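You operate a simulated robot arm through the tools that you are given. There is no shell and no other tool.

Carry out the task below with a simulated robot arm. There is one attempt and no reset: what you move stays moved.

## Task
Swap the dirty foam in the air filter box for the blue one.
Fine: the black plug cap is off and stays off; dirty foam on the step, cover shut, its knob tight. Drop and damage nothing, leave nothing switched on.

Only the result counts: the job must be done as asked and must still hold three seconds after the hand-in. Knocking over, shifting, dropping, spilling or breaking anything else fails it. A push-on lid holds only when it is set on centred and level and pressed home; a screw cap is set on level and turned clockwise until tight.

## Robot
A 7-joint arm with a two-finger parallel gripper, fixed in place. Base frame: the origin is on the floor under the middle of its stand, x ahead of it, y to its left, z up; the work surface is at about z = 0.38. Units: m, degrees, N and s.
With the tool pointing down near the work surface it reaches from about 0.1 to 0.92 m from the base axis. Its first joint turns from -166.0 to 166.0 degrees. Payload 4.4 kg.
The tool frame sits at the grasp point between the pads (the TCP): z along the fingers, y along the line on which they close. The tips reach 0.023 m beyond it. The gripper opens to 0.094 m. The fingers are 0.038 m wide and 0.01 m thick; the gripper's body (0.054 by 0.096 m) begins 0.039 m behind the TCP.
Orientation is that of the tool frame in the base frame, as a unit quaternion [x, y, z, w]. With the fingers straight down and closing along the base's y, the tool's x points along the base's -x, its y along +y and its z along -z.

## Interface
- The arm moves only by the tool servo_tool. Its argument "moves" is a list of rows, each an object (a shift or turn left out is 0, a gripper value left out holds the last) with "gripper": the gripper command, from -1 (fully open) to 1 (shut), values between in proportion; "travel": the shift along the base's x, y, z in m, a list of three; "rotation": the turn, a rotation vector about the base's x, y, z in degrees, a list of three. In form: [{"gripper": gripper, "travel": [dx, dy, dz], "rotation": [rx, ry, rz]}, ...]. A call has 1 to 20 rows; each row shifts and turns the commanded pose from where the row before left it. Rows are played at 5 a second. More than 0.05 m and 8.6 degrees between two rows, or a gripper value outside its range, and nothing of the call is played. Where a pose cannot be reached the arm comes as near as it can. A force on the tool above 90 N (or 10 N above the force at the start of the call, whichever is more), or a blocked arm, ends the call early, and 0.2 s more pass. Each finger travels about 0.108 m/s and halts on what it meets, pressing with about 40 N; the grip force reading is that of the motor and also rises with nothing between the fingers. The clock runs only during rows and for 0.2 s after the last one: add rows that do not move to give the fingers time. The reply holds the time, the measured pose of the TCP, the force on the tool along the base axes, the opening and the grip force, in the units named above and with some noise, with the torque about the TCP (base axes, N m) and any sound that the robot's microphone picked up.
- Cameras (640 x 400 px; columns grow to the right, rows downward): "scene" is fixed at [0.3996, 0.6493, 1.1336]; the picture's right is [-0.57, -0.82, 0.00], its down [-0.71, 0.50, -0.49] and it looks along [0.40, -0.28, -0.87] (base axes); focal length 214 px, centre (320, 200). "wrist" rides on the gripper at [0.086, 0.016, -0.074] in the tool frame; the picture's right is [-0.18, 0.98, 0.00], its down [-0.58, -0.11, -0.81] and it looks along [-0.79, -0.15, 0.59] (tool axes); focal length 243 px, centre (320, 200). There is no depth. A picture from a camera that has moved, and an enlarged one, comes with that camera's place and axes in the base frame and with its lens.
- capture(camera): a new picture of that camera. No time passes.
- zoom(camera, box): a new picture of the part [left, top, right, bottom] of that camera's present view, enlarged. No time passes.
- sign_off(): hands the job in; it is judged then, once.

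Places have to be worked out from the pictures, the camera data and where the tool is seen. Open the gripper and draw the arm clear of the work before you hand the job in, unless the task says otherwise.

The tools are called after ">>>" by a JSON object that holds its "method" and its "body". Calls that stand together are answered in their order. servo_tool: Moves the arm, as the interface text tells. Its arguments: {"type":"object","properties":{"moves":{"type":"array","items":{"type":"object","properties":{"gripper":{"type":"number"},"travel":{"type":"array","items":{"type":"number"}},"rotation":{"type":"array","items":{"type":"number"}}}}}},"required":["moves"]} The other tools are called the same way: capture (camera) takes a picture; zoom (camera, box) takes an enlarged picture of a part of a camera's view; sign_off () hands the job in.

At the start:

```text
time_s: 0.0
position: [0.6266, 0.1033, 0.8599]
orientation: [0.0, 1.0, 0.0, 0.0]
contact_force: [-0.2, 0.4, 0.3]
wrist_torque: [0.01, -0.03, 0.0]
gripper_width: 0.094
gripper_force: 0.1
```

scene: 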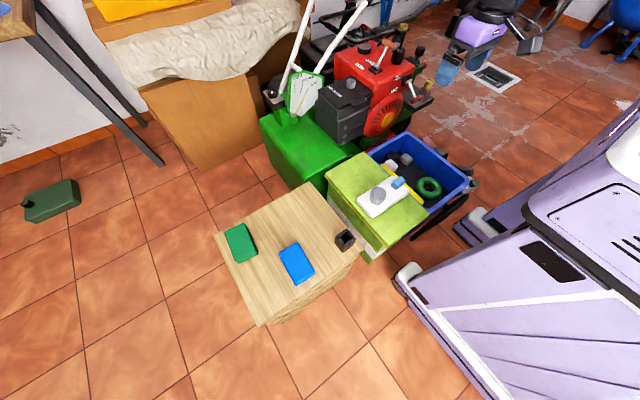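
wrist: 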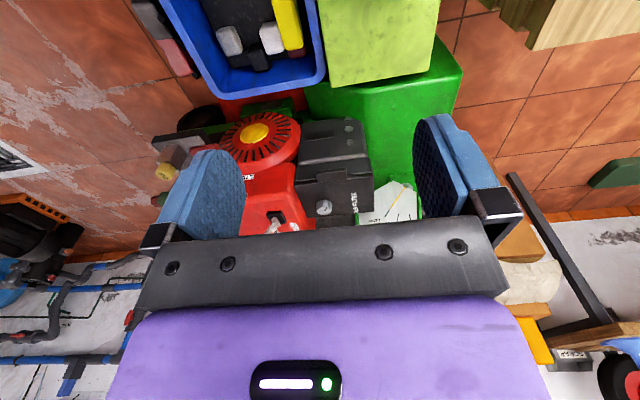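

I start by enlarging the parts of the scene that matter: the machine with the filter box, and the wooden block with the foams.

>>> {"method": "zoom", "body": {"camera": "scene", "box": [250, 20, 450, 145]}}

>>> {"method": "zoom", "body": {"camera": "scene", "box": [200, 170, 400, 330]}}

>>> {"method": "zoom", "body": {"camera": "scene", "box": [320, 120, 480, 260]}}

>>> {"method": "zoom", "body": {"camera": "wrist", "box": [220, 90, 420, 240]}}

```text
3.20 times, centred on (350, 82) of scene
camera zoom: at [0.3996, 0.6493, 1.1336], right [-0.57, -0.82, 0.0], down [-0.71, 0.5, -0.49], along [0.4, -0.28, -0.87], focal length 686 px, centre (224, 576)
```

zoom: 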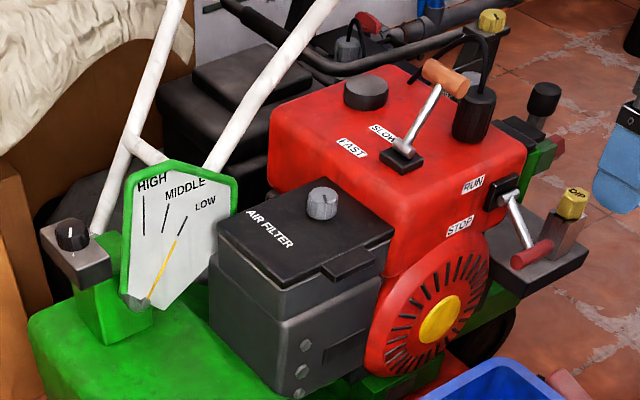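

```text
2.50 times, centred on (300, 250) of scene
camera zoom: at [0.3996, 0.6493, 1.1336], right [-0.57, -0.82, 0.0], down [-0.71, 0.5, -0.49], along [0.4, -0.28, -0.87], focal length 536 px, centre (370, 75)
```

zoom: 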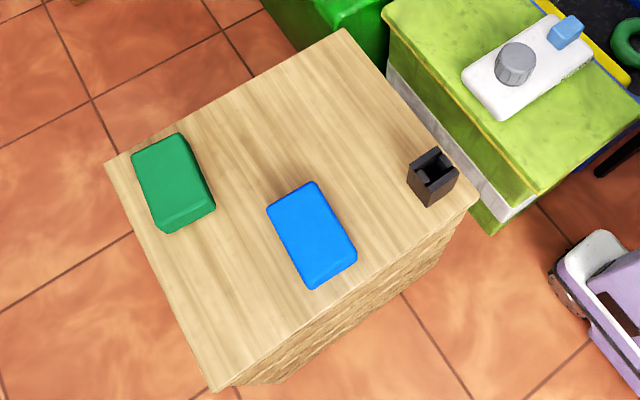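

```text
2.86 times, centred on (400, 190) of scene
camera zoom: at [0.3996, 0.6493, 1.1336], right [-0.57, -0.82, 0.0], down [-0.71, 0.5, -0.49], along [0.4, -0.28, -0.87], focal length 613 px, centre (91, 229)
```

zoom: 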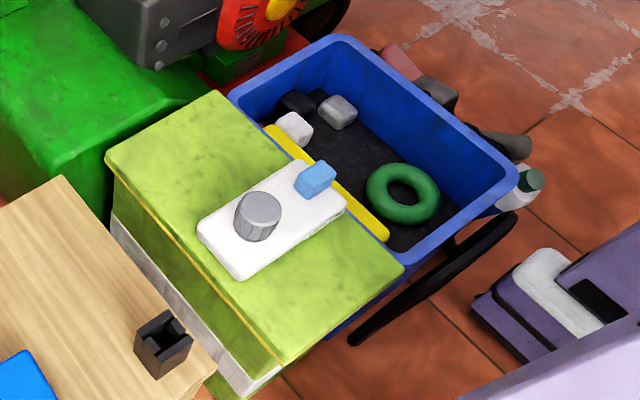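

```text
2.67 times, centred on (320, 165) of wrist
camera zoom: at [0.5398, 0.118, 0.9344], right [0.18, 0.98, 0.0], down [0.58, -0.11, 0.81], along [0.79, -0.15, -0.59], focal length 647 px, centre (320, 293)
```

zoom: 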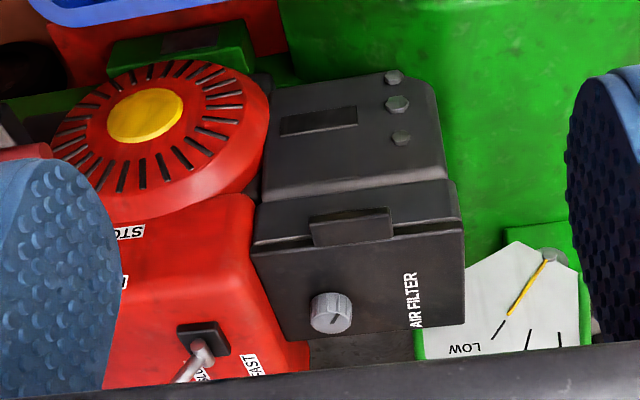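

The knob triangulates to about [1.05, 0.03, 0.58] from both cameras. I look closer at the surroundings before moving anything.

>>> {"method": "zoom", "body": {"camera": "scene", "box": [300, 60, 380, 110]}}

>>> {"method": "zoom", "body": {"camera": "scene", "box": [325, 220, 365, 255]}}

>>> {"method": "zoom", "body": {"camera": "scene", "box": [350, 20, 450, 90]}}

>>> {"method": "zoom", "body": {"camera": "scene", "box": [240, 140, 440, 340]}}

>>> {"method": "zoom", "body": {"camera": "scene", "box": [380, 150, 640, 400]}}

```text
8.00 times, centred on (340, 85) of scene
camera zoom: at [0.3996, 0.6493, 1.1336], right [-0.57, -0.82, 0.0], down [-0.71, 0.5, -0.49], along [0.4, -0.28, -0.87], focal length 1716 px, centre (160, 1120)
```

zoom: 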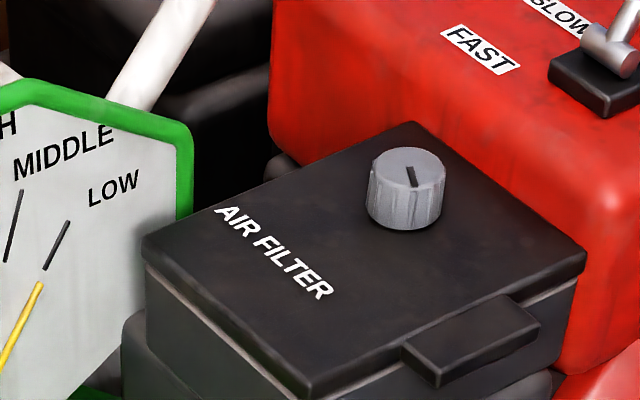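

```text
11.43 times, centred on (345, 238) of scene
camera zoom: at [0.3996, 0.6493, 1.1336], right [-0.57, -0.82, 0.0], down [-0.71, 0.5, -0.49], along [0.4, -0.28, -0.87], focal length 2451 px, centre (34, -229)
```

zoom: 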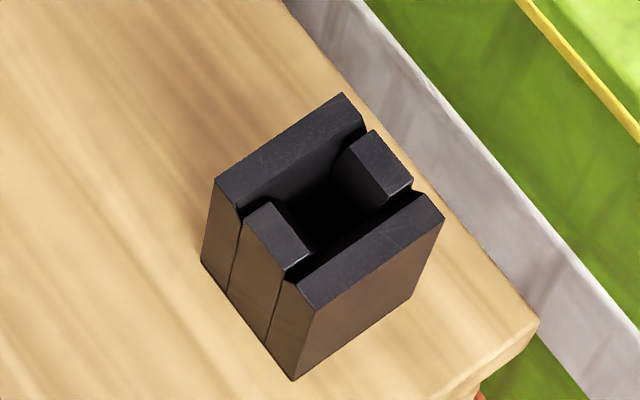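

```text
5.71 times, centred on (400, 55) of scene
camera zoom: at [0.3996, 0.6493, 1.1336], right [-0.57, -0.82, 0.0], down [-0.71, 0.5, -0.49], along [0.4, -0.28, -0.87], focal length 1226 px, centre (-137, 1029)
```

zoom: 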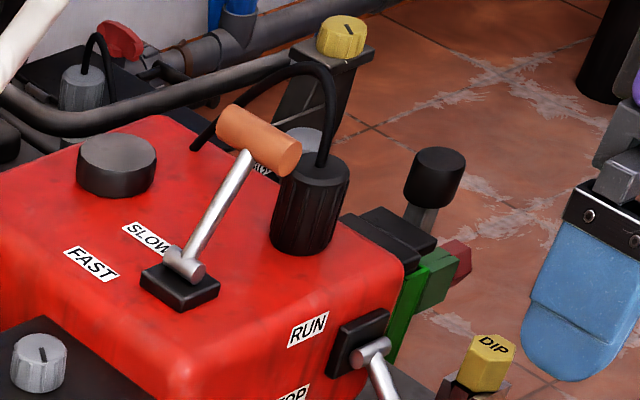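

```text
2.00 times, centred on (340, 240) of scene
camera zoom: at [0.3996, 0.6493, 1.1336], right [-0.57, -0.82, 0.0], down [-0.71, 0.5, -0.49], along [0.4, -0.28, -0.87], focal length 429 px, centre (280, 120)
```

zoom: 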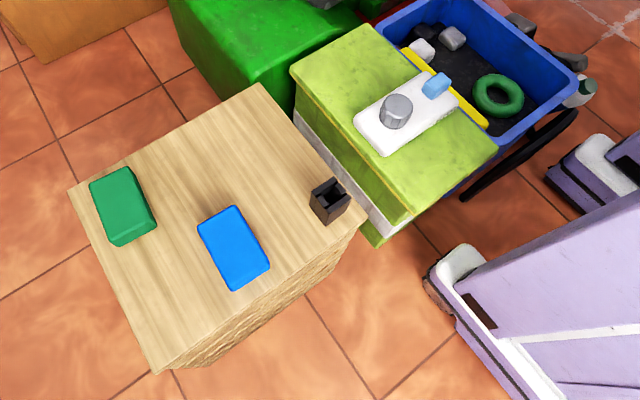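

```text
1.60 times, centred on (510, 275) of scene
camera zoom: at [0.3996, 0.6493, 1.1336], right [-0.57, -0.82, 0.0], down [-0.71, 0.5, -0.49], along [0.4, -0.28, -0.87], focal length 343 px, centre (16, 80)
```

zoom: 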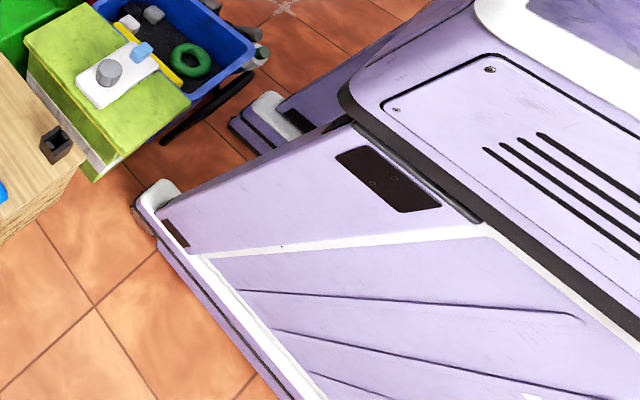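

The filter cover spans roughly x 0.96–1.11, y −0.03–0.16, top near z 0.56; it is far out, so I need to know about the handlebars and my reach. I tilt the tool up in free air to look ahead.

>>> {"method": "servo_tool", "body": {"moves": [{"rotation": [0, -8, 0]}, {"rotation": [0, -8, 0]}, {"rotation": [0, -8, 0]}, {"rotation": [0, -8, 0]}, {}]}}

>>> {"method": "capture", "body": {"camera": "wrist"}}

>>> {"method": "capture", "body": {"camera": "scene"}}

```text
time_s: 1.2
position: [0.6265, 0.1039, 0.8601]
orientation: [0.0, 0.961, 0.0, 0.277]
contact_force: [-0.3, 0.3, -0.5]
wrist_torque: [-0.01, 0.0, -0.01]
gripper_width: 0.094
gripper_force: 0.0
```

```text
taken
camera wrist: at [0.5133, 0.1177, 0.8772], right [0.16, 0.98, 0.1], down [0.06, -0.11, 0.99], along [0.99, -0.15, -0.08], focal length 243 px, centre (320, 200)
```

wrist: 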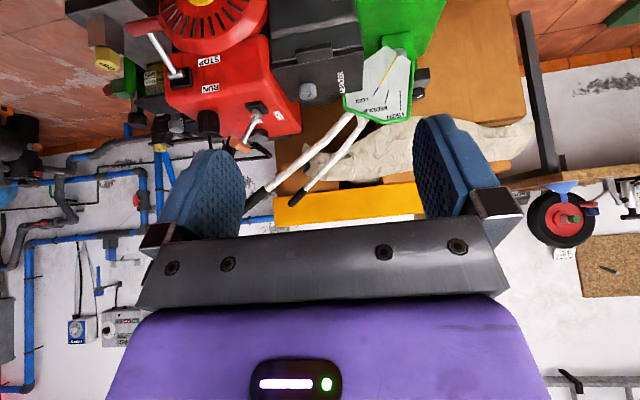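

```text
taken
```

scene: 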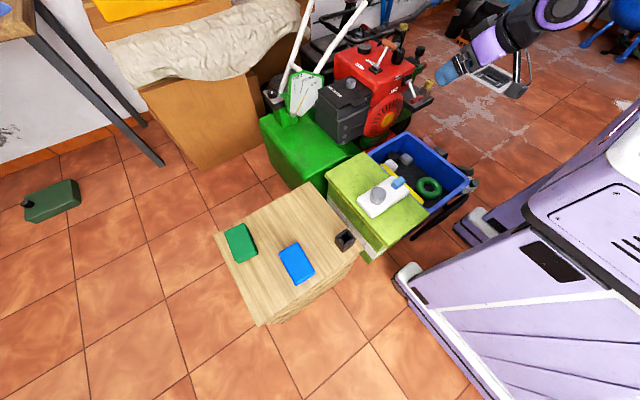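

The picture is upside down in this pose: handlebars run behind the box (x ≥ 1.14, rising toward −y), the throttle lever's orange grip is near [1.04, −0.14, 0.685]. I turn the tool back down and move out above the knob to test the reach.

>>> {"method": "servo_tool", "body": {"moves": [{"rotation": [0, 8, 0], "travel": [0.02, 0, 0]}, {"rotation": [0, 8, 0], "travel": [0.03, 0, 0]}, {"rotation": [0, 8, 0], "travel": [0.03, 0, 0]}, {"rotation": [0, 8, 0], "travel": [0.03, 0, 0]}, {"travel": [0.04, -0.01, -0.01]}, {"travel": [0.04, -0.01, -0.01]}, {"travel": [0.04, -0.01, -0.01]}, {"travel": [0.04, -0.01, -0.01]}, {}, {}]}}

>>> {"method": "capture", "body": {"camera": "wrist"}}

>>> {"method": "capture", "body": {"camera": "scene"}}

```text
time_s: 3.4
position: [0.897, 0.0638, 0.821]
orientation: [0.0, 1.0, 0.0, 0.0]
contact_force: [-1.0, 0.4, -0.4]
wrist_torque: [-0.01, -0.03, 0.01]
gripper_width: 0.0943
gripper_force: 0.0
```

```text
taken
camera wrist: at [0.8102, 0.078, 0.895], right [0.18, 0.98, 0.0], down [0.58, -0.11, 0.81], along [0.79, -0.15, -0.59], focal length 243 px, centre (320, 200)
```

wrist: 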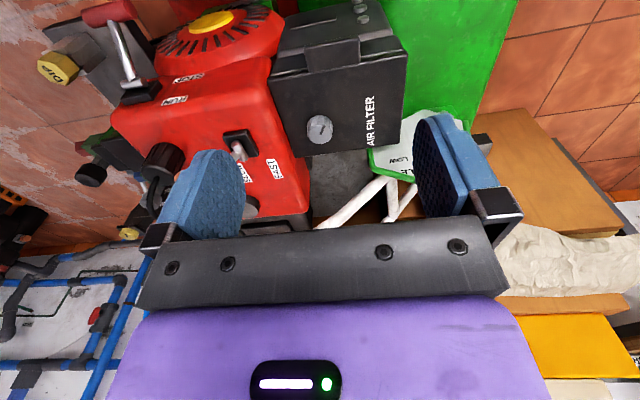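

```text
taken
```

scene: 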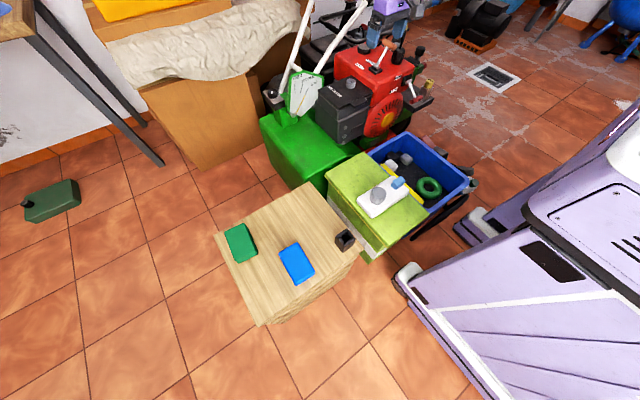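

Reach is fine so far at x=0.90. I enlarge the wrist view of the cover to see its seam, tab and the knob.

>>> {"method": "zoom", "body": {"camera": "wrist", "box": [250, 0, 430, 160]}}

>>> {"method": "zoom", "body": {"camera": "scene", "box": [300, 60, 380, 150]}}

```text
2.50 times, centred on (340, 80) of wrist
camera zoom: at [0.8102, 0.078, 0.895], right [0.18, 0.98, 0.0], down [0.58, -0.11, 0.81], along [0.79, -0.15, -0.59], focal length 606 px, centre (270, 500)
```

zoom: 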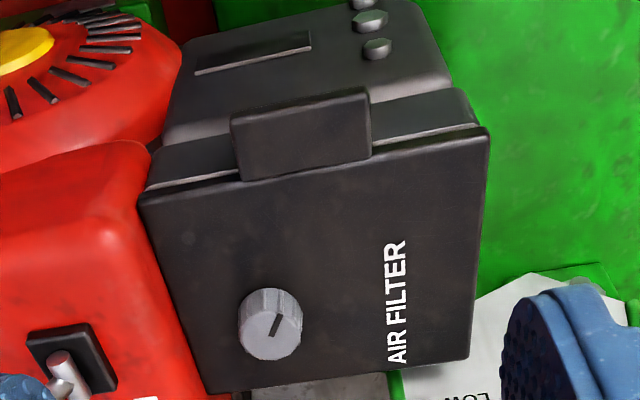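

```text
4.44 times, centred on (340, 105) of scene
camera zoom: at [0.3996, 0.6493, 1.1336], right [-0.57, -0.82, 0.0], down [-0.71, 0.5, -0.49], along [0.4, -0.28, -0.87], focal length 953 px, centre (231, 622)
```

zoom: 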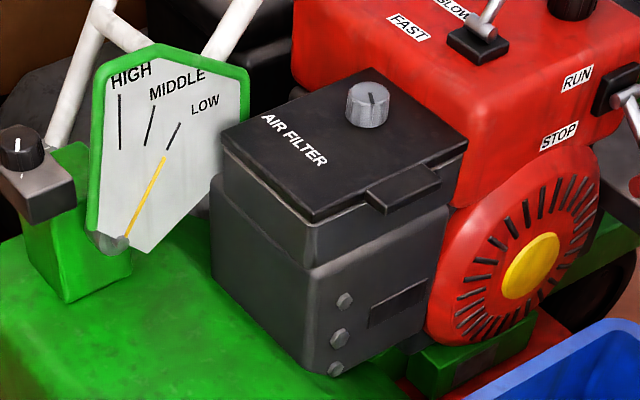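

The cover is about 0.152 × 0.19 m centred at [1.041, 0.068], with a tab on the near edge at y 0.034–0.103, and a 4 cm knob at about [1.05, 0.033], z 0.56–0.584. I move above the knob to check the reach there.

>>> {"method": "servo_tool", "body": {"moves": [{"travel": [0.04, -0.01, -0.02], "gripper": -0.4}, {"travel": [0.04, -0.01, -0.02]}, {"travel": [0.04, -0.011, -0.02]}, {"travel": [0.033, 0, -0.02]}, {"travel": [0, 0, -0.03]}, {}, {}]}}

>>> {"method": "capture", "body": {"camera": "wrist"}}

>>> {"method": "zoom", "body": {"camera": "scene", "box": [280, 0, 480, 125]}}

```text
time_s: 5.0
position: [1.0479, 0.0318, 0.7105]
orientation: [0.001, 1.0, 0.0, 0.0]
contact_force: [-0.1, 0.1, 0.5]
wrist_torque: [0.02, 0.03, -0.01]
gripper_width: 0.0659
gripper_force: 0.1
```

```text
taken
camera wrist: at [0.9619, 0.0459, 0.7844], right [0.18, 0.98, 0.0], down [0.58, -0.11, 0.81], along [0.79, -0.15, -0.59], focal length 243 px, centre (320, 200)
```

wrist: 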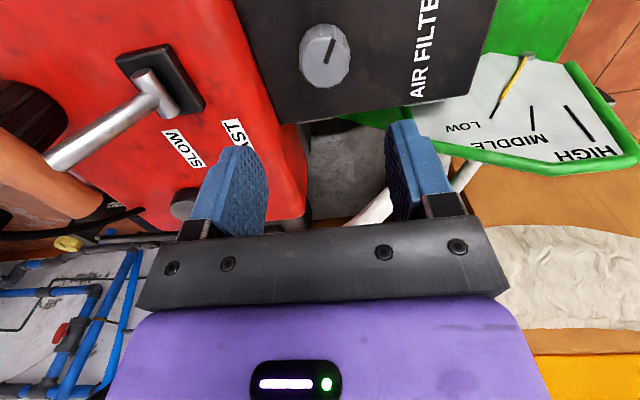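

```text
3.20 times, centred on (380, 62) of scene
camera zoom: at [0.3996, 0.6493, 1.1336], right [-0.57, -0.82, 0.0], down [-0.71, 0.5, -0.49], along [0.4, -0.28, -0.87], focal length 686 px, centre (128, 640)
```

zoom: 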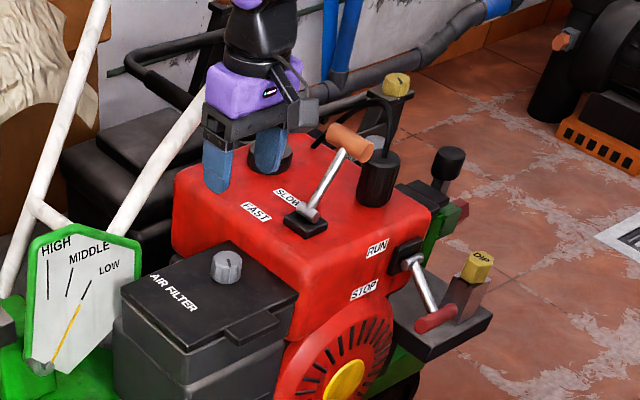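

The arm reaches over the knob at [1.048, 0.032]. I enlarge the knob to refine its centre and record the position of its index mark.

>>> {"method": "zoom", "body": {"camera": "wrist", "box": [270, 0, 400, 110]}}

```text
3.64 times, centred on (335, 55) of wrist
camera zoom: at [0.9619, 0.0459, 0.7844], right [0.18, 0.98, 0.0], down [0.58, -0.11, 0.81], along [0.79, -0.15, -0.59], focal length 882 px, centre (266, 727)
```

zoom: 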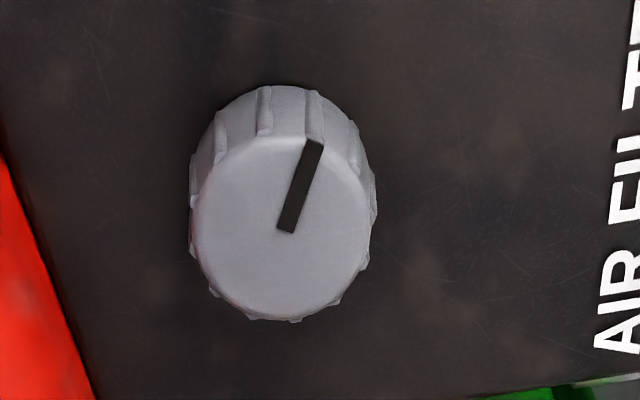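

The knob axis is at about [1.051, 0.032] with its top at z ≈ 0.585, and its mark points to about 150° (toward −x, slightly +y) while tight. I turn the hand −96° with the gripper clear so I have a long counter-clockwise stroke, camera on the safe +y side.

>>> {"method": "servo_tool", "body": {"moves": [{"travel": [0.003, 0, 0], "rotation": [0, 0, -8]}, {"rotation": [0, 0, -8]}, {"rotation": [0, 0, -8]}, {"rotation": [0, 0, -8]}, {"rotation": [0, 0, -8]}, {"rotation": [0, 0, -8]}, {"rotation": [0, 0, -8]}, {"rotation": [0, 0, -8]}, {"rotation": [0, 0, -8]}, {"rotation": [0, 0, -8]}, {"rotation": [0, 0, -8]}, {"rotation": [0, 0, -8]}, {}, {}]}}

>>> {"method": "capture", "body": {"camera": "wrist"}}

>>> {"method": "zoom", "body": {"camera": "scene", "box": [280, 0, 480, 125]}}

```text
time_s: 8.0
position: [1.0521, 0.0312, 0.7104]
orientation: [0.744, 0.668, 0.0, 0.0]
contact_force: [0.4, 0.0, 0.5]
wrist_torque: [0.01, 0.03, 0.01]
gripper_width: 0.0657
gripper_force: 0.1
```

```text
taken
camera wrist: at [1.0774, 0.1145, 0.7842], right [0.96, -0.29, 0.0], down [-0.17, -0.57, 0.81], along [-0.23, -0.77, -0.59], focal length 243 px, centre (320, 200)
```

wrist: 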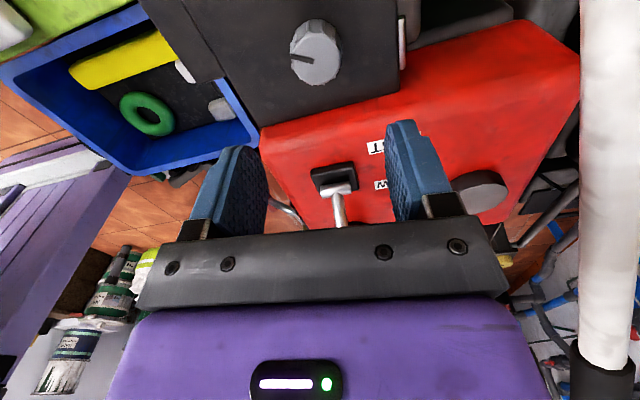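

```text
3.20 times, centred on (380, 62) of scene
camera zoom: at [0.3996, 0.6493, 1.1336], right [-0.57, -0.82, 0.0], down [-0.71, 0.5, -0.49], along [0.4, -0.28, -0.87], focal length 686 px, centre (128, 640)
```

zoom: 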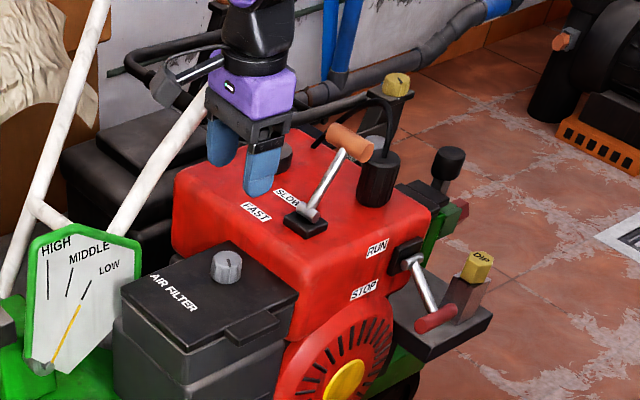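

Clear of the handlebar by about 5 cm. I refine the knob centre from this second viewing direction before descending.

>>> {"method": "zoom", "body": {"camera": "wrist", "box": [260, 0, 390, 110]}}

```text
3.64 times, centred on (325, 55) of wrist
camera zoom: at [1.0774, 0.1145, 0.7842], right [0.96, -0.29, 0.0], down [-0.17, -0.57, 0.81], along [-0.23, -0.77, -0.59], focal length 882 px, centre (302, 727)
```

zoom: 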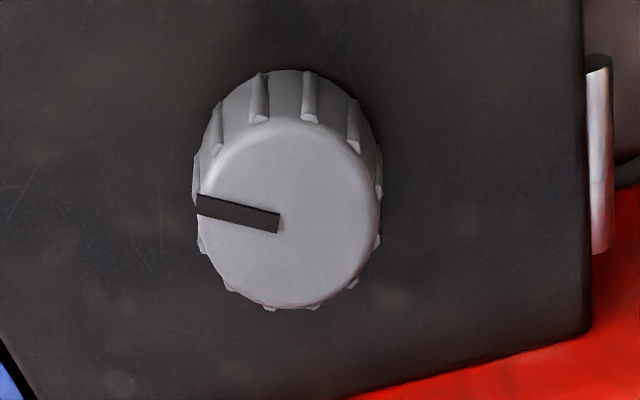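

A hinge barrel is visible on the far edge, so the cover is hinged at x ≈ 1.12 and is lifted by the near tab. The knob is at [1.0505, 0.0325]; I descend around it, then close.

>>> {"method": "servo_tool", "body": {"moves": [{"travel": [-0.0015, 0.0015, -0.03]}, {"travel": [0, 0, -0.03]}, {"travel": [0, 0, -0.03]}, {"travel": [0, 0, -0.02]}, {"travel": [0, 0, -0.01]}, {}, {}]}}

>>> {"method": "zoom", "body": {"camera": "scene", "box": [300, 40, 380, 100]}}

>>> {"method": "capture", "body": {"camera": "wrist"}}

```text
time_s: 9.6
position: [1.0312, 0.031, 0.6147]
orientation: [0.744, 0.668, 0.004, 0.003]
contact_force: [-3.3, -12.9, 62.7]
wrist_torque: [-0.18, -2.2, -0.23]
gripper_width: 0.0651
gripper_force: 0.1
out of reach, approached as far as the arm can: row 2, 3, 4
```

```text
6.67 times, centred on (340, 70) of scene
camera zoom: at [0.3996, 0.6493, 1.1336], right [-0.57, -0.82, 0.0], down [-0.71, 0.5, -0.49], along [0.4, -0.28, -0.87], focal length 1430 px, centre (187, 1067)
```

zoom: 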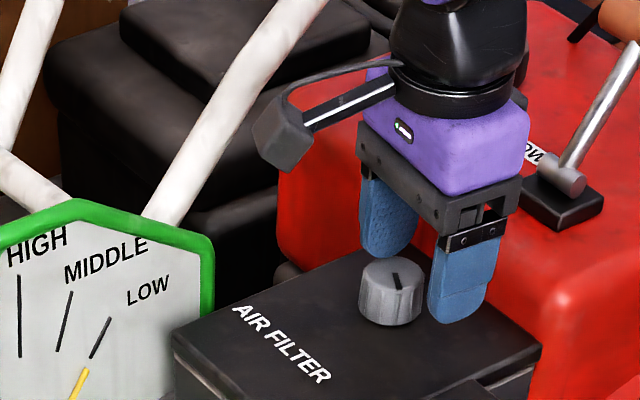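

```text
taken
camera wrist: at [1.0552, 0.1126, 0.6889], right [0.96, -0.29, 0.01], down [-0.18, -0.57, 0.8], along [-0.22, -0.77, -0.59], focal length 243 px, centre (320, 200)
```

wrist: 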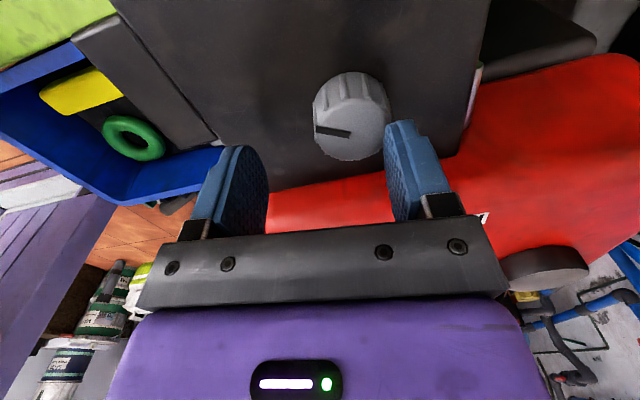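

The pose was out of reach, the arm pulled back toward −x, and the far finger is resting on the knob rim with ~60 N. I raise straight up at once.

>>> {"method": "servo_tool", "body": {"moves": [{"travel": [0, 0, 0.02]}, {"travel": [0, 0, 0.03]}, {"travel": [0, 0, 0.03]}, {}]}}

>>> {"method": "zoom", "body": {"camera": "scene", "box": [300, 40, 380, 100]}}

>>> {"method": "capture", "body": {"camera": "wrist"}}

```text
time_s: 10.6
position: [1.0329, 0.0313, 0.6849]
orientation: [0.744, 0.669, 0.0, 0.0]
contact_force: [-0.3, -0.3, -1.1]
wrist_torque: [0.03, 0.0, 0.01]
gripper_width: 0.0658
gripper_force: 0.0
```

```text
6.67 times, centred on (340, 70) of scene
camera zoom: at [0.3996, 0.6493, 1.1336], right [-0.57, -0.82, 0.0], down [-0.71, 0.5, -0.49], along [0.4, -0.28, -0.87], focal length 1430 px, centre (187, 1067)
```

zoom: 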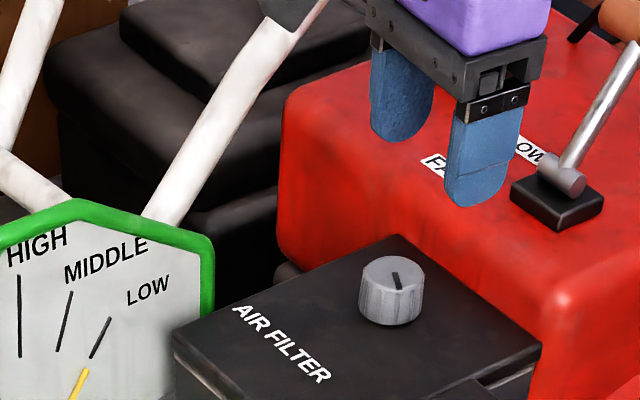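

```text
taken
camera wrist: at [1.0566, 0.1137, 0.7589], right [0.96, -0.29, 0.0], down [-0.17, -0.57, 0.81], along [-0.23, -0.77, -0.59], focal length 243 px, centre (320, 200)
```

wrist: 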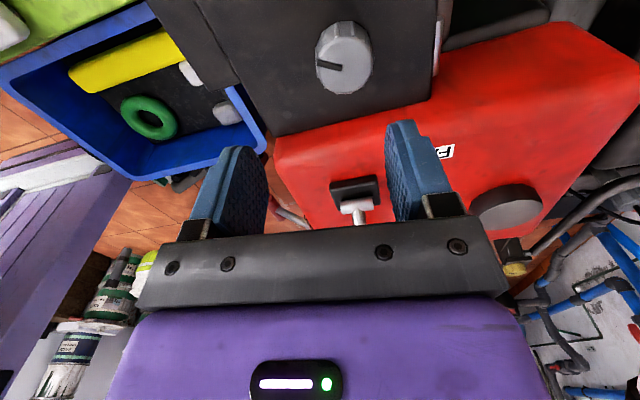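

The knob is unmoved. Tool-down cannot reach here below z ≈ 0.68, so I turn back to yaw −48° and lean the hand 16° back toward the robot (tips pointing forward) in the finger plane, which gains reach while keeping the pads parallel to the knob's side.

>>> {"method": "servo_tool", "body": {"moves": [{"travel": [0, 0, 0.015], "rotation": [0, 0, 8]}, {"travel": [0, 0, 0.015], "rotation": [0, 0, 8]}, {"rotation": [0, 0, 8]}, {"rotation": [0, 0, 8]}, {"rotation": [0, 0, 8]}, {"rotation": [0, 0, 8]}, {"rotation": [-5.94, -5.35, 0]}, {"rotation": [-5.94, -5.35, 0]}, {"travel": [0.0175, 0.0012, 0]}, {}, {}]}}

>>> {"method": "capture", "body": {"camera": "wrist"}}

>>> {"method": "zoom", "body": {"camera": "scene", "box": [280, 0, 440, 100]}}

```text
time_s: 13.0
position: [1.0497, 0.0318, 0.7169]
orientation: [0.403, 0.904, -0.056, 0.127]
contact_force: [-0.3, -0.6, 0.4]
wrist_torque: [-0.03, 0.0, 0.02]
gripper_width: 0.0659
gripper_force: 0.1
```

```text
taken
camera wrist: at [0.9913, 0.118, 0.7639], right [0.85, 0.53, 0.05], down [0.14, -0.32, 0.94], along [0.51, -0.79, -0.35], focal length 243 px, centre (320, 200)
```

wrist: 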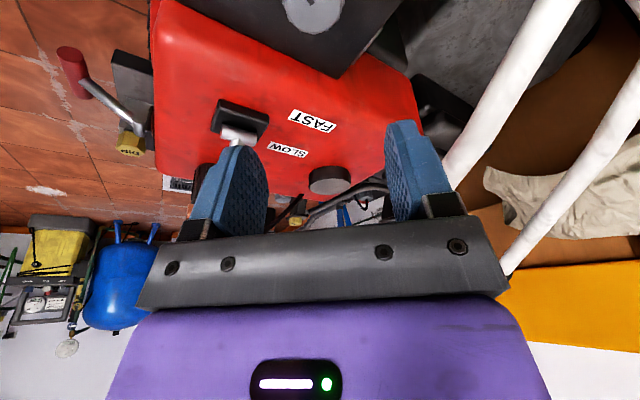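

```text
4.00 times, centred on (360, 50) of scene
camera zoom: at [0.3996, 0.6493, 1.1336], right [-0.57, -0.82, 0.0], down [-0.71, 0.5, -0.49], along [0.4, -0.28, -0.87], focal length 858 px, centre (160, 800)
```

zoom: 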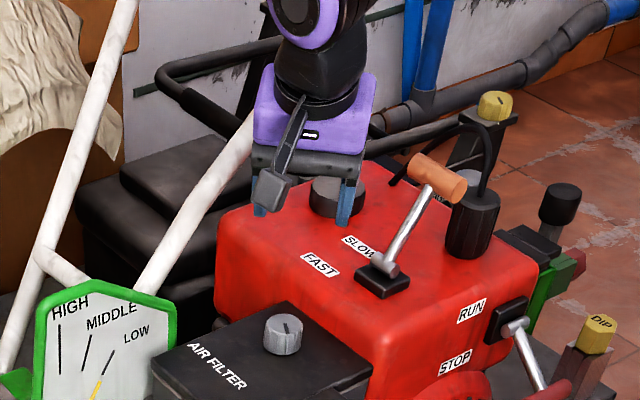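

At [1.0497, 0.0318, 0.717] with a 16° lean. I descend in small steps, stopping above the knob to verify the reach.

>>> {"method": "servo_tool", "body": {"moves": [{"travel": [0.0008, 0.0007, -0.02]}, {"travel": [0, 0, -0.02]}, {"travel": [0, 0, -0.02]}, {"travel": [0, 0, -0.02]}, {}]}}

>>> {"method": "zoom", "body": {"camera": "scene", "box": [300, 40, 380, 100]}}

>>> {"method": "capture", "body": {"camera": "wrist"}}

```text
time_s: 14.2
position: [1.0485, 0.0326, 0.6356]
orientation: [0.403, 0.905, -0.057, 0.127]
contact_force: [-0.2, -0.1, -0.1]
wrist_torque: [-0.03, 0.01, -0.01]
gripper_width: 0.0657
gripper_force: 0.0
```

```text
6.67 times, centred on (340, 70) of scene
camera zoom: at [0.3996, 0.6493, 1.1336], right [-0.57, -0.82, 0.0], down [-0.71, 0.5, -0.49], along [0.4, -0.28, -0.87], focal length 1430 px, centre (187, 1067)
```

zoom: 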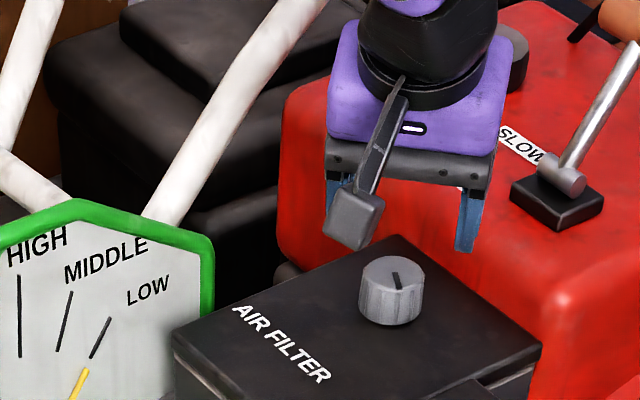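

```text
taken
camera wrist: at [0.9917, 0.1187, 0.6834], right [0.85, 0.53, 0.05], down [0.14, -0.32, 0.94], along [0.51, -0.79, -0.35], focal length 243 px, centre (320, 200)
```

wrist: 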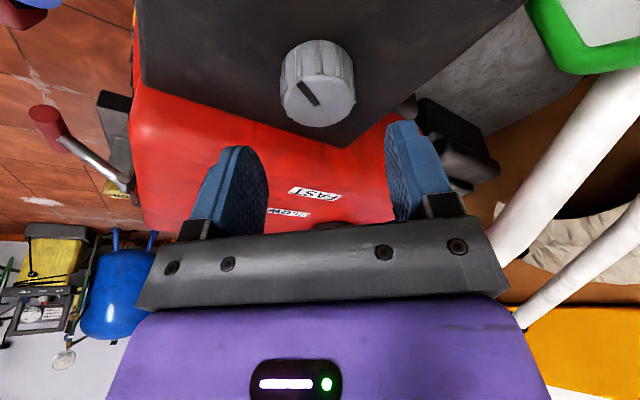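

No contact and still tracking. I go down to about z 0.612, just above the knob, and check alignment.

>>> {"method": "servo_tool", "body": {"moves": [{"travel": [0.0015, 0, -0.012]}, {"travel": [0, 0, -0.01]}, {}]}}

>>> {"method": "capture", "body": {"camera": "wrist"}}

```text
time_s: 15.0
position: [1.0516, 0.0329, 0.6128]
orientation: [0.404, 0.904, -0.056, 0.127]
contact_force: [-0.7, -0.2, -0.2]
wrist_torque: [-0.01, -0.04, -0.01]
gripper_width: 0.0658
gripper_force: 0.1
```

```text
taken
camera wrist: at [0.9931, 0.1186, 0.6618], right [0.85, 0.53, 0.05], down [0.14, -0.32, 0.94], along [0.51, -0.79, -0.35], focal length 243 px, centre (320, 200)
```

wrist: 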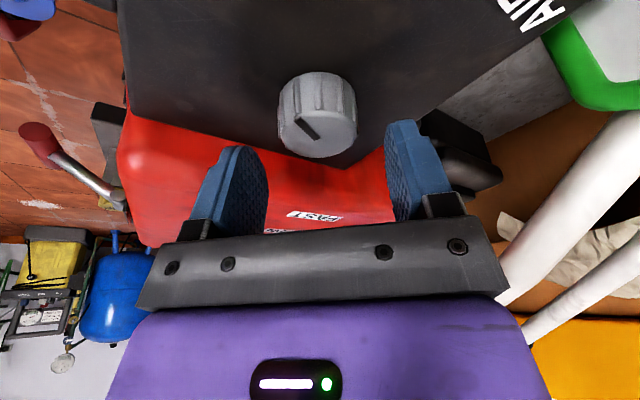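

The knob sits between the fingers. I lower to z ≈ 0.592 and then close gently while watching the forces.

>>> {"method": "servo_tool", "body": {"moves": [{"travel": [-0.0005, 0, -0.01]}, {"travel": [0, 0, -0.01]}, {}]}}

>>> {"method": "capture", "body": {"camera": "wrist"}}

>>> {"method": "zoom", "body": {"camera": "scene", "box": [300, 40, 380, 100]}}

```text
time_s: 15.8
position: [1.0468, 0.0309, 0.5946]
orientation: [0.403, 0.904, -0.055, 0.128]
contact_force: [0.4, 0.2, 7.9]
wrist_torque: [-0.03, 0.17, 0.01]
gripper_width: 0.0662
gripper_force: 0.1
out of reach, approached as far as the arm can: row 2
```

```text
taken
camera wrist: at [0.9889, 0.1169, 0.6422], right [0.85, 0.53, 0.05], down [0.14, -0.32, 0.94], along [0.51, -0.79, -0.35], focal length 243 px, centre (320, 200)
```

wrist: 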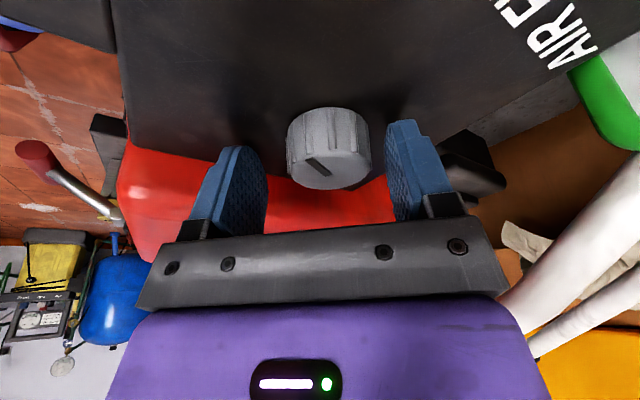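

```text
6.67 times, centred on (340, 70) of scene
camera zoom: at [0.3996, 0.6493, 1.1336], right [-0.57, -0.82, 0.0], down [-0.71, 0.5, -0.49], along [0.4, -0.28, -0.87], focal length 1430 px, centre (187, 1067)
```

zoom: 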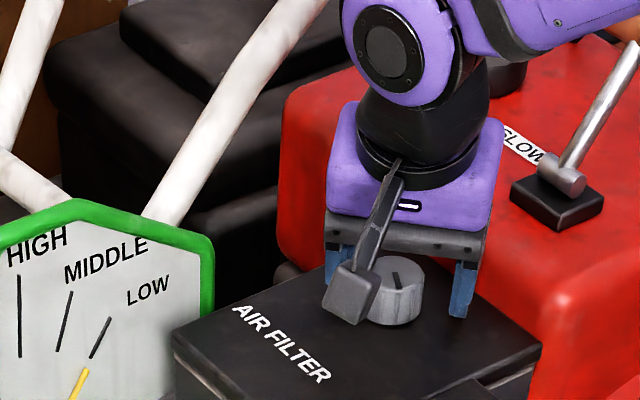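

I am at the reach limit again (x slipped back 4 mm, 8 N light touch). I back up 3 cm, increase the lean to 28°, and come down again.

>>> {"method": "servo_tool", "body": {"moves": [{"travel": [0, 0, 0.02]}, {"travel": [0, 0, 0.015]}, {"rotation": [-4.46, -4.01, 0]}, {"rotation": [-4.46, -4.01, 0]}, {"travel": [0.0037, 0.0015, 0]}, {}, {}]}}

>>> {"method": "zoom", "body": {"camera": "scene", "box": [300, 40, 380, 100]}}

>>> {"method": "capture", "body": {"camera": "wrist"}}

```text
time_s: 17.4
position: [1.0501, 0.032, 0.6297]
orientation: [0.395, 0.886, -0.098, 0.221]
contact_force: [-0.8, 0.2, 0.5]
wrist_torque: [-0.01, -0.01, -0.02]
gripper_width: 0.0657
gripper_force: 0.0
```

```text
6.67 times, centred on (340, 70) of scene
camera zoom: at [0.3996, 0.6493, 1.1336], right [-0.57, -0.82, 0.0], down [-0.71, 0.5, -0.49], along [0.4, -0.28, -0.87], focal length 1430 px, centre (187, 1067)
```

zoom: 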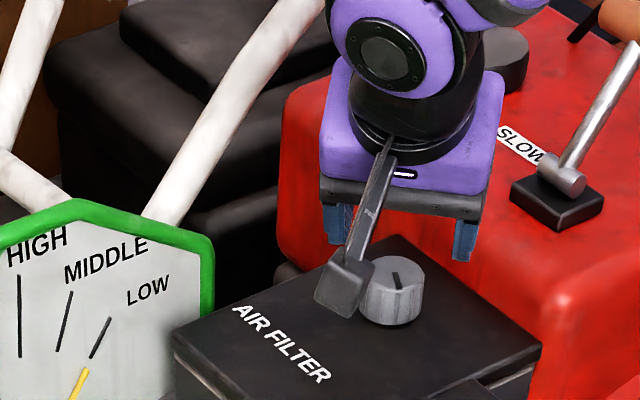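

```text
taken
camera wrist: at [0.9877, 0.1243, 0.654], right [0.84, 0.54, 0.09], down [0.01, -0.17, 0.98], along [0.54, -0.83, -0.15], focal length 243 px, centre (320, 200)
```

wrist: 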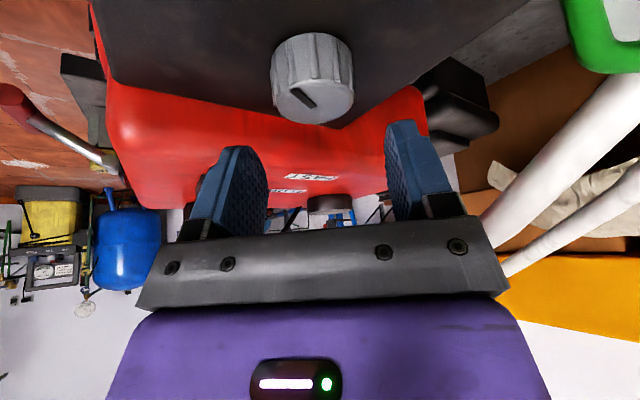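

Holding [1.050, 0.032, 0.630] with margin; the camera housing will stay about 4 cm above the cover. I descend slowly to z ≈ 0.597.

>>> {"method": "servo_tool", "body": {"moves": [{"travel": [0.0005, 0.0005, -0.011]}, {"travel": [0, 0, -0.011]}, {"travel": [0, 0, -0.011]}, {}]}}

>>> {"method": "capture", "body": {"camera": "wrist"}}

>>> {"method": "zoom", "body": {"camera": "scene", "box": [300, 40, 380, 100]}}

```text
time_s: 18.4
position: [1.0513, 0.0326, 0.5975]
orientation: [0.395, 0.886, -0.097, 0.221]
contact_force: [-0.6, 1.5, 10.1]
wrist_torque: [-0.05, 0.22, -0.07]
gripper_width: 0.0664
gripper_force: 0.8
```

```text
taken
camera wrist: at [0.9885, 0.1252, 0.6215], right [0.84, 0.54, 0.09], down [0.01, -0.17, 0.98], along [0.54, -0.83, -0.15], focal length 243 px, centre (320, 200)
```

wrist: 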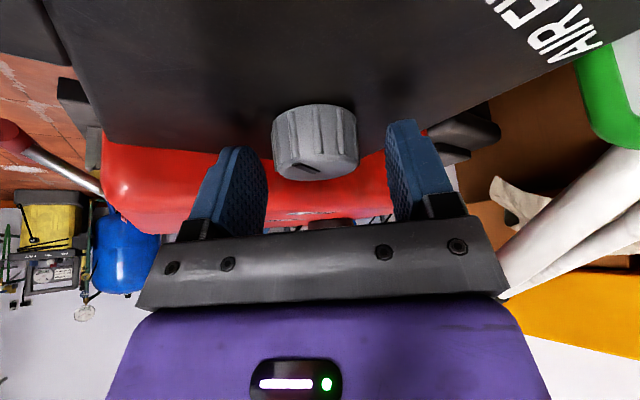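

```text
6.67 times, centred on (340, 70) of scene
camera zoom: at [0.3996, 0.6493, 1.1336], right [-0.57, -0.82, 0.0], down [-0.71, 0.5, -0.49], along [0.4, -0.28, -0.87], focal length 1430 px, centre (187, 1067)
```

zoom: 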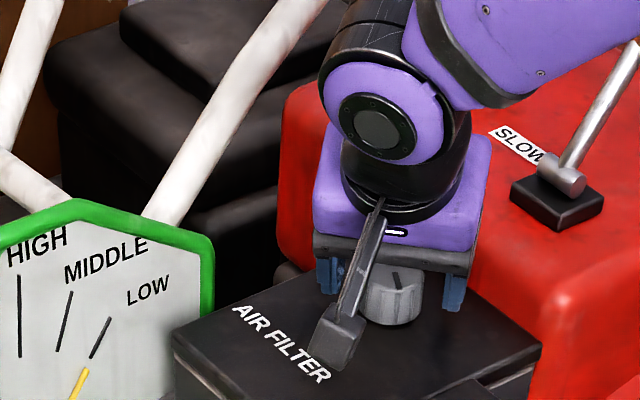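

Light 10 N touch: the finger corners are just on the cover (cover top ≈ 0.567). I raise 3 mm and close on the knob.

>>> {"method": "servo_tool", "body": {"moves": [{"travel": [0, 0, 0.003]}, {"gripper": 0.0}, {"gripper": 0.5}, {}, {}]}}

>>> {"method": "capture", "body": {"camera": "wrist"}}

```text
time_s: 19.6
position: [1.0519, 0.0333, 0.5982]
orientation: [0.395, 0.886, -0.098, 0.221]
contact_force: [8.1, 6.5, -6.3]
wrist_torque: [0.3, -0.01, 0.03]
gripper_width: 0.0411
gripper_force: 45.3
```

```text
taken
camera wrist: at [0.9884, 0.1253, 0.6229], right [0.84, 0.54, 0.09], down [0.01, -0.17, 0.98], along [0.54, -0.83, -0.15], focal length 243 px, centre (320, 200)
```

wrist: 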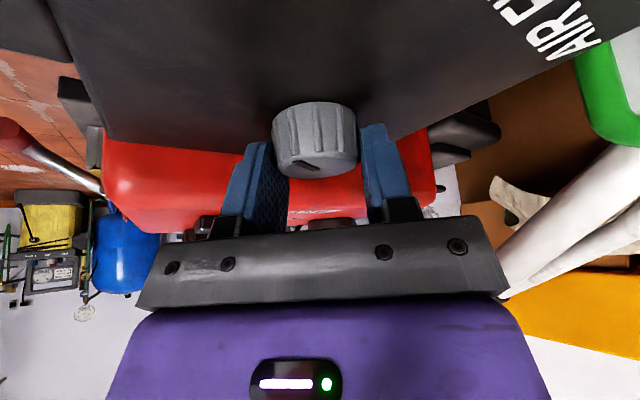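

Gripped (width 41 mm, 45 N). I start turning counter-clockwise with two small rows and watch the torque.

>>> {"method": "servo_tool", "body": {"moves": [{"travel": [0.0007, 0.0006, 0], "rotation": [0, 0, 5]}, {"rotation": [0, 0, 5]}, {}]}}

>>> {"method": "capture", "body": {"camera": "wrist"}}

```text
time_s: 20.4
position: [1.0515, 0.0335, 0.5989]
orientation: [0.316, 0.918, -0.079, 0.228]
contact_force: [0.1, 9.8, -8.7]
wrist_torque: [0.35, 0.27, 0.03]
gripper_width: 0.041
gripper_force: 45.2
```

```text
taken
camera wrist: at [0.9732, 0.1133, 0.623], right [0.73, 0.67, 0.09], down [0.04, -0.17, 0.98], along [0.68, -0.72, -0.15], focal length 243 px, centre (320, 200)
```

wrist: 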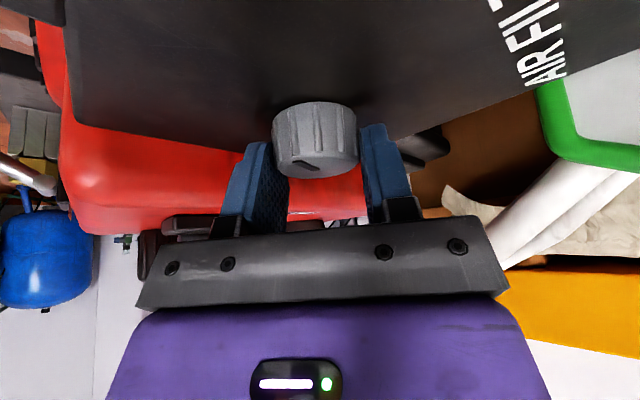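

The knob turns with the hand at very low torque. I continue counter-clockwise another 48°.

>>> {"method": "servo_tool", "body": {"moves": [{"rotation": [0, 0, 8]}, {"rotation": [0, 0, 8]}, {"rotation": [0, 0, 8]}, {"rotation": [0, 0, 8]}, {"rotation": [0, 0, 8]}, {"rotation": [0, 0, 8]}, {}]}}

>>> {"method": "capture", "body": {"camera": "wrist"}}

>>> {"method": "zoom", "body": {"camera": "scene", "box": [300, 40, 380, 100]}}

```text
time_s: 22.0
position: [1.0501, 0.0346, 0.599]
orientation: [-0.086, 0.967, 0.021, 0.241]
contact_force: [4.1, 21.0, -7.8]
wrist_torque: [0.15, 0.19, -0.01]
gripper_width: 0.0409
gripper_force: 45.1
```

```text
taken
camera wrist: at [0.9388, 0.0293, 0.624], right [-0.01, 1.0, 0.09], down [0.15, -0.08, 0.98], along [0.99, 0.03, -0.15], focal length 243 px, centre (320, 200)
```

wrist: 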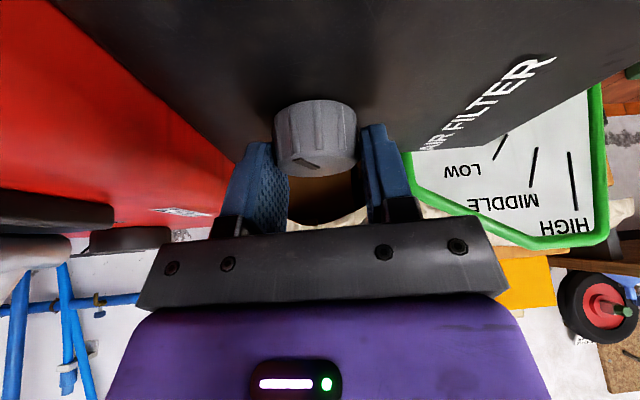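

```text
6.67 times, centred on (340, 70) of scene
camera zoom: at [0.3996, 0.6493, 1.1336], right [-0.57, -0.82, 0.0], down [-0.71, 0.5, -0.49], along [0.4, -0.28, -0.87], focal length 1430 px, centre (187, 1067)
```

zoom: 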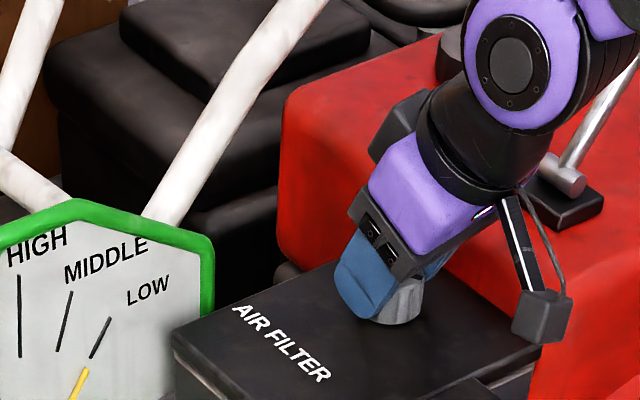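

The knob has turned ~58°; side force 21 N in +y means the true axis is ~1.5 mm more in +y, and the camera is nearing the tank edge. I release here, back off upward and look at the knob.

>>> {"method": "servo_tool", "body": {"moves": [{"travel": [0, 0.0015, 0], "rotation": [0, 0, 4]}, {"gripper": -0.4}, {}, {"travel": [0, 0, 0.02]}, {"travel": [0, 0, 0.02]}, {}]}}

>>> {"method": "capture", "body": {"camera": "wrist"}}

>>> {"method": "zoom", "body": {"camera": "scene", "box": [300, 40, 380, 100]}}

```text
time_s: 23.4
position: [1.0524, 0.0349, 0.6393]
orientation: [-0.118, 0.963, 0.03, 0.241]
contact_force: [-0.3, -0.8, 0.3]
wrist_torque: [0.0, 0.01, 0.01]
gripper_width: 0.0658
gripper_force: 0.0
```

```text
taken
camera wrist: at [0.9395, 0.0218, 0.664], right [-0.08, 0.99, 0.09], down [0.16, -0.07, 0.98], along [0.98, 0.09, -0.15], focal length 243 px, centre (320, 200)
```

wrist: 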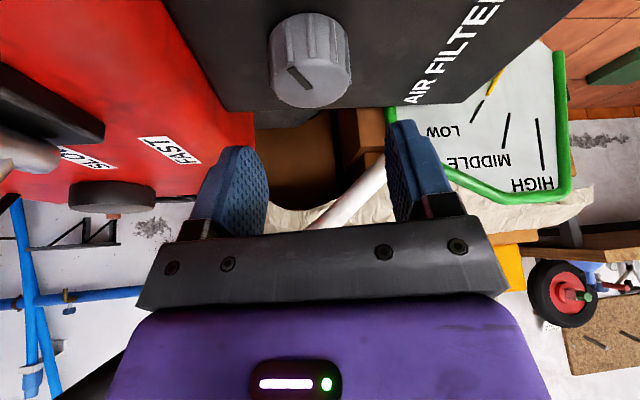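

```text
6.67 times, centred on (340, 70) of scene
camera zoom: at [0.3996, 0.6493, 1.1336], right [-0.57, -0.82, 0.0], down [-0.71, 0.5, -0.49], along [0.4, -0.28, -0.87], focal length 1430 px, centre (187, 1067)
```

zoom: 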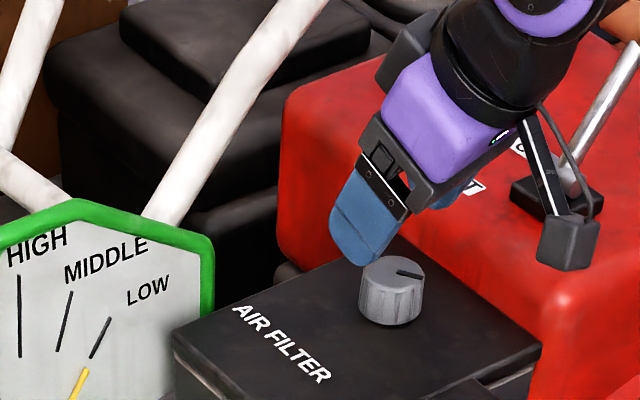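

The mark has moved ~62° counter-clockwise; the knob looks otherwise unchanged. I swing back to yaw −48° at this height and re-grip for another stroke.

>>> {"method": "servo_tool", "body": {"moves": [{"rotation": [0, 0, -8]}, {"rotation": [0, 0, -8]}, {"rotation": [0, 0, -8]}, {"rotation": [0, 0, -8]}, {"rotation": [0, 0, -8]}, {"rotation": [0, 0, -8]}, {"rotation": [0, 0, -8]}, {"rotation": [0, 0, -6]}, {}, {"travel": [0, 0, -0.015]}, {"travel": [0, 0, -0.015]}, {"travel": [0, 0, -0.009]}, {}]}}

>>> {"method": "capture", "body": {"camera": "wrist"}}

```text
time_s: 26.2
position: [1.0524, 0.034, 0.5998]
orientation: [0.395, 0.886, -0.099, 0.221]
contact_force: [-0.1, 0.7, -0.2]
wrist_torque: [0.0, 0.02, -0.04]
gripper_width: 0.0655
gripper_force: 0.1
```

```text
taken
camera wrist: at [0.9896, 0.127, 0.6251], right [0.84, 0.54, 0.09], down [0.01, -0.17, 0.98], along [0.54, -0.83, -0.15], focal length 243 px, centre (320, 200)
```

wrist: 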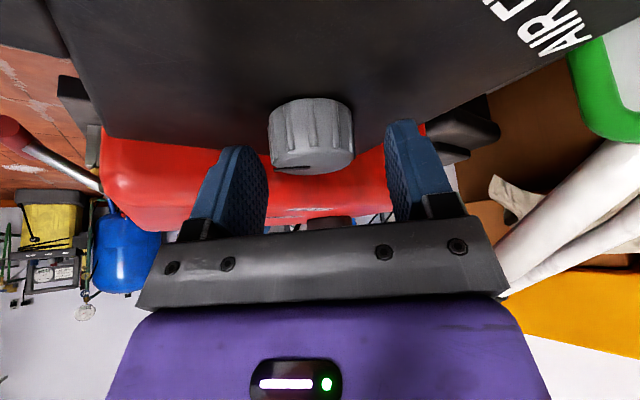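

Aligned; I close and turn counter-clockwise another ~58°.

>>> {"method": "servo_tool", "body": {"moves": [{"gripper": 0.0}, {"gripper": 0.5}, {}, {"rotation": [0, 0, 8]}, {"rotation": [0, 0, 8]}, {"rotation": [0, 0, 8]}, {"rotation": [0, 0, 8]}, {"rotation": [0, 0, 8]}, {"rotation": [0, 0, 8]}, {"rotation": [0, 0, 8]}, {"rotation": [0, 0, 6]}, {}]}}

>>> {"method": "capture", "body": {"camera": "wrist"}}

>>> {"method": "zoom", "body": {"camera": "scene", "box": [300, 40, 380, 100]}}

```text
time_s: 28.8
position: [1.0522, 0.0353, 0.5999]
orientation: [-0.118, 0.963, 0.029, 0.241]
contact_force: [-6.2, -5.9, -2.5]
wrist_torque: [0.04, 0.29, -0.62]
gripper_width: 0.0402
gripper_force: 44.8
```

```text
taken
camera wrist: at [0.94, 0.022, 0.6251], right [-0.08, 0.99, 0.09], down [0.16, -0.07, 0.98], along [0.98, 0.09, -0.15], focal length 243 px, centre (320, 200)
```

wrist: 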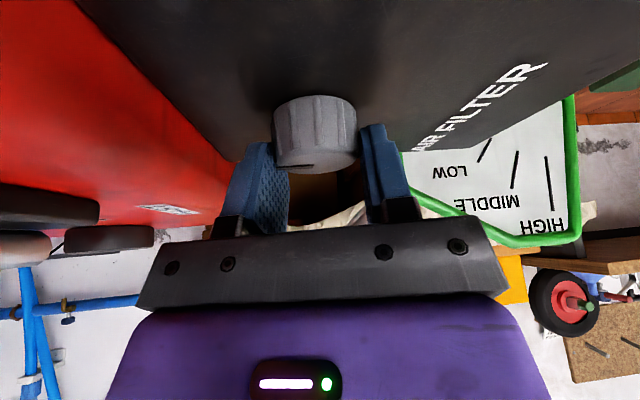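

```text
6.67 times, centred on (340, 70) of scene
camera zoom: at [0.3996, 0.6493, 1.1336], right [-0.57, -0.82, 0.0], down [-0.71, 0.5, -0.49], along [0.4, -0.28, -0.87], focal length 1430 px, centre (187, 1067)
```

zoom: 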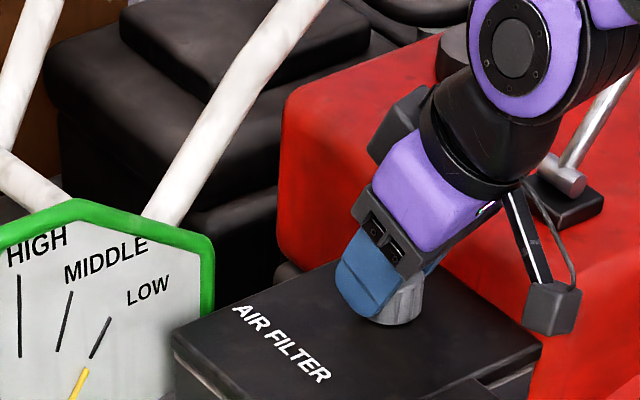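

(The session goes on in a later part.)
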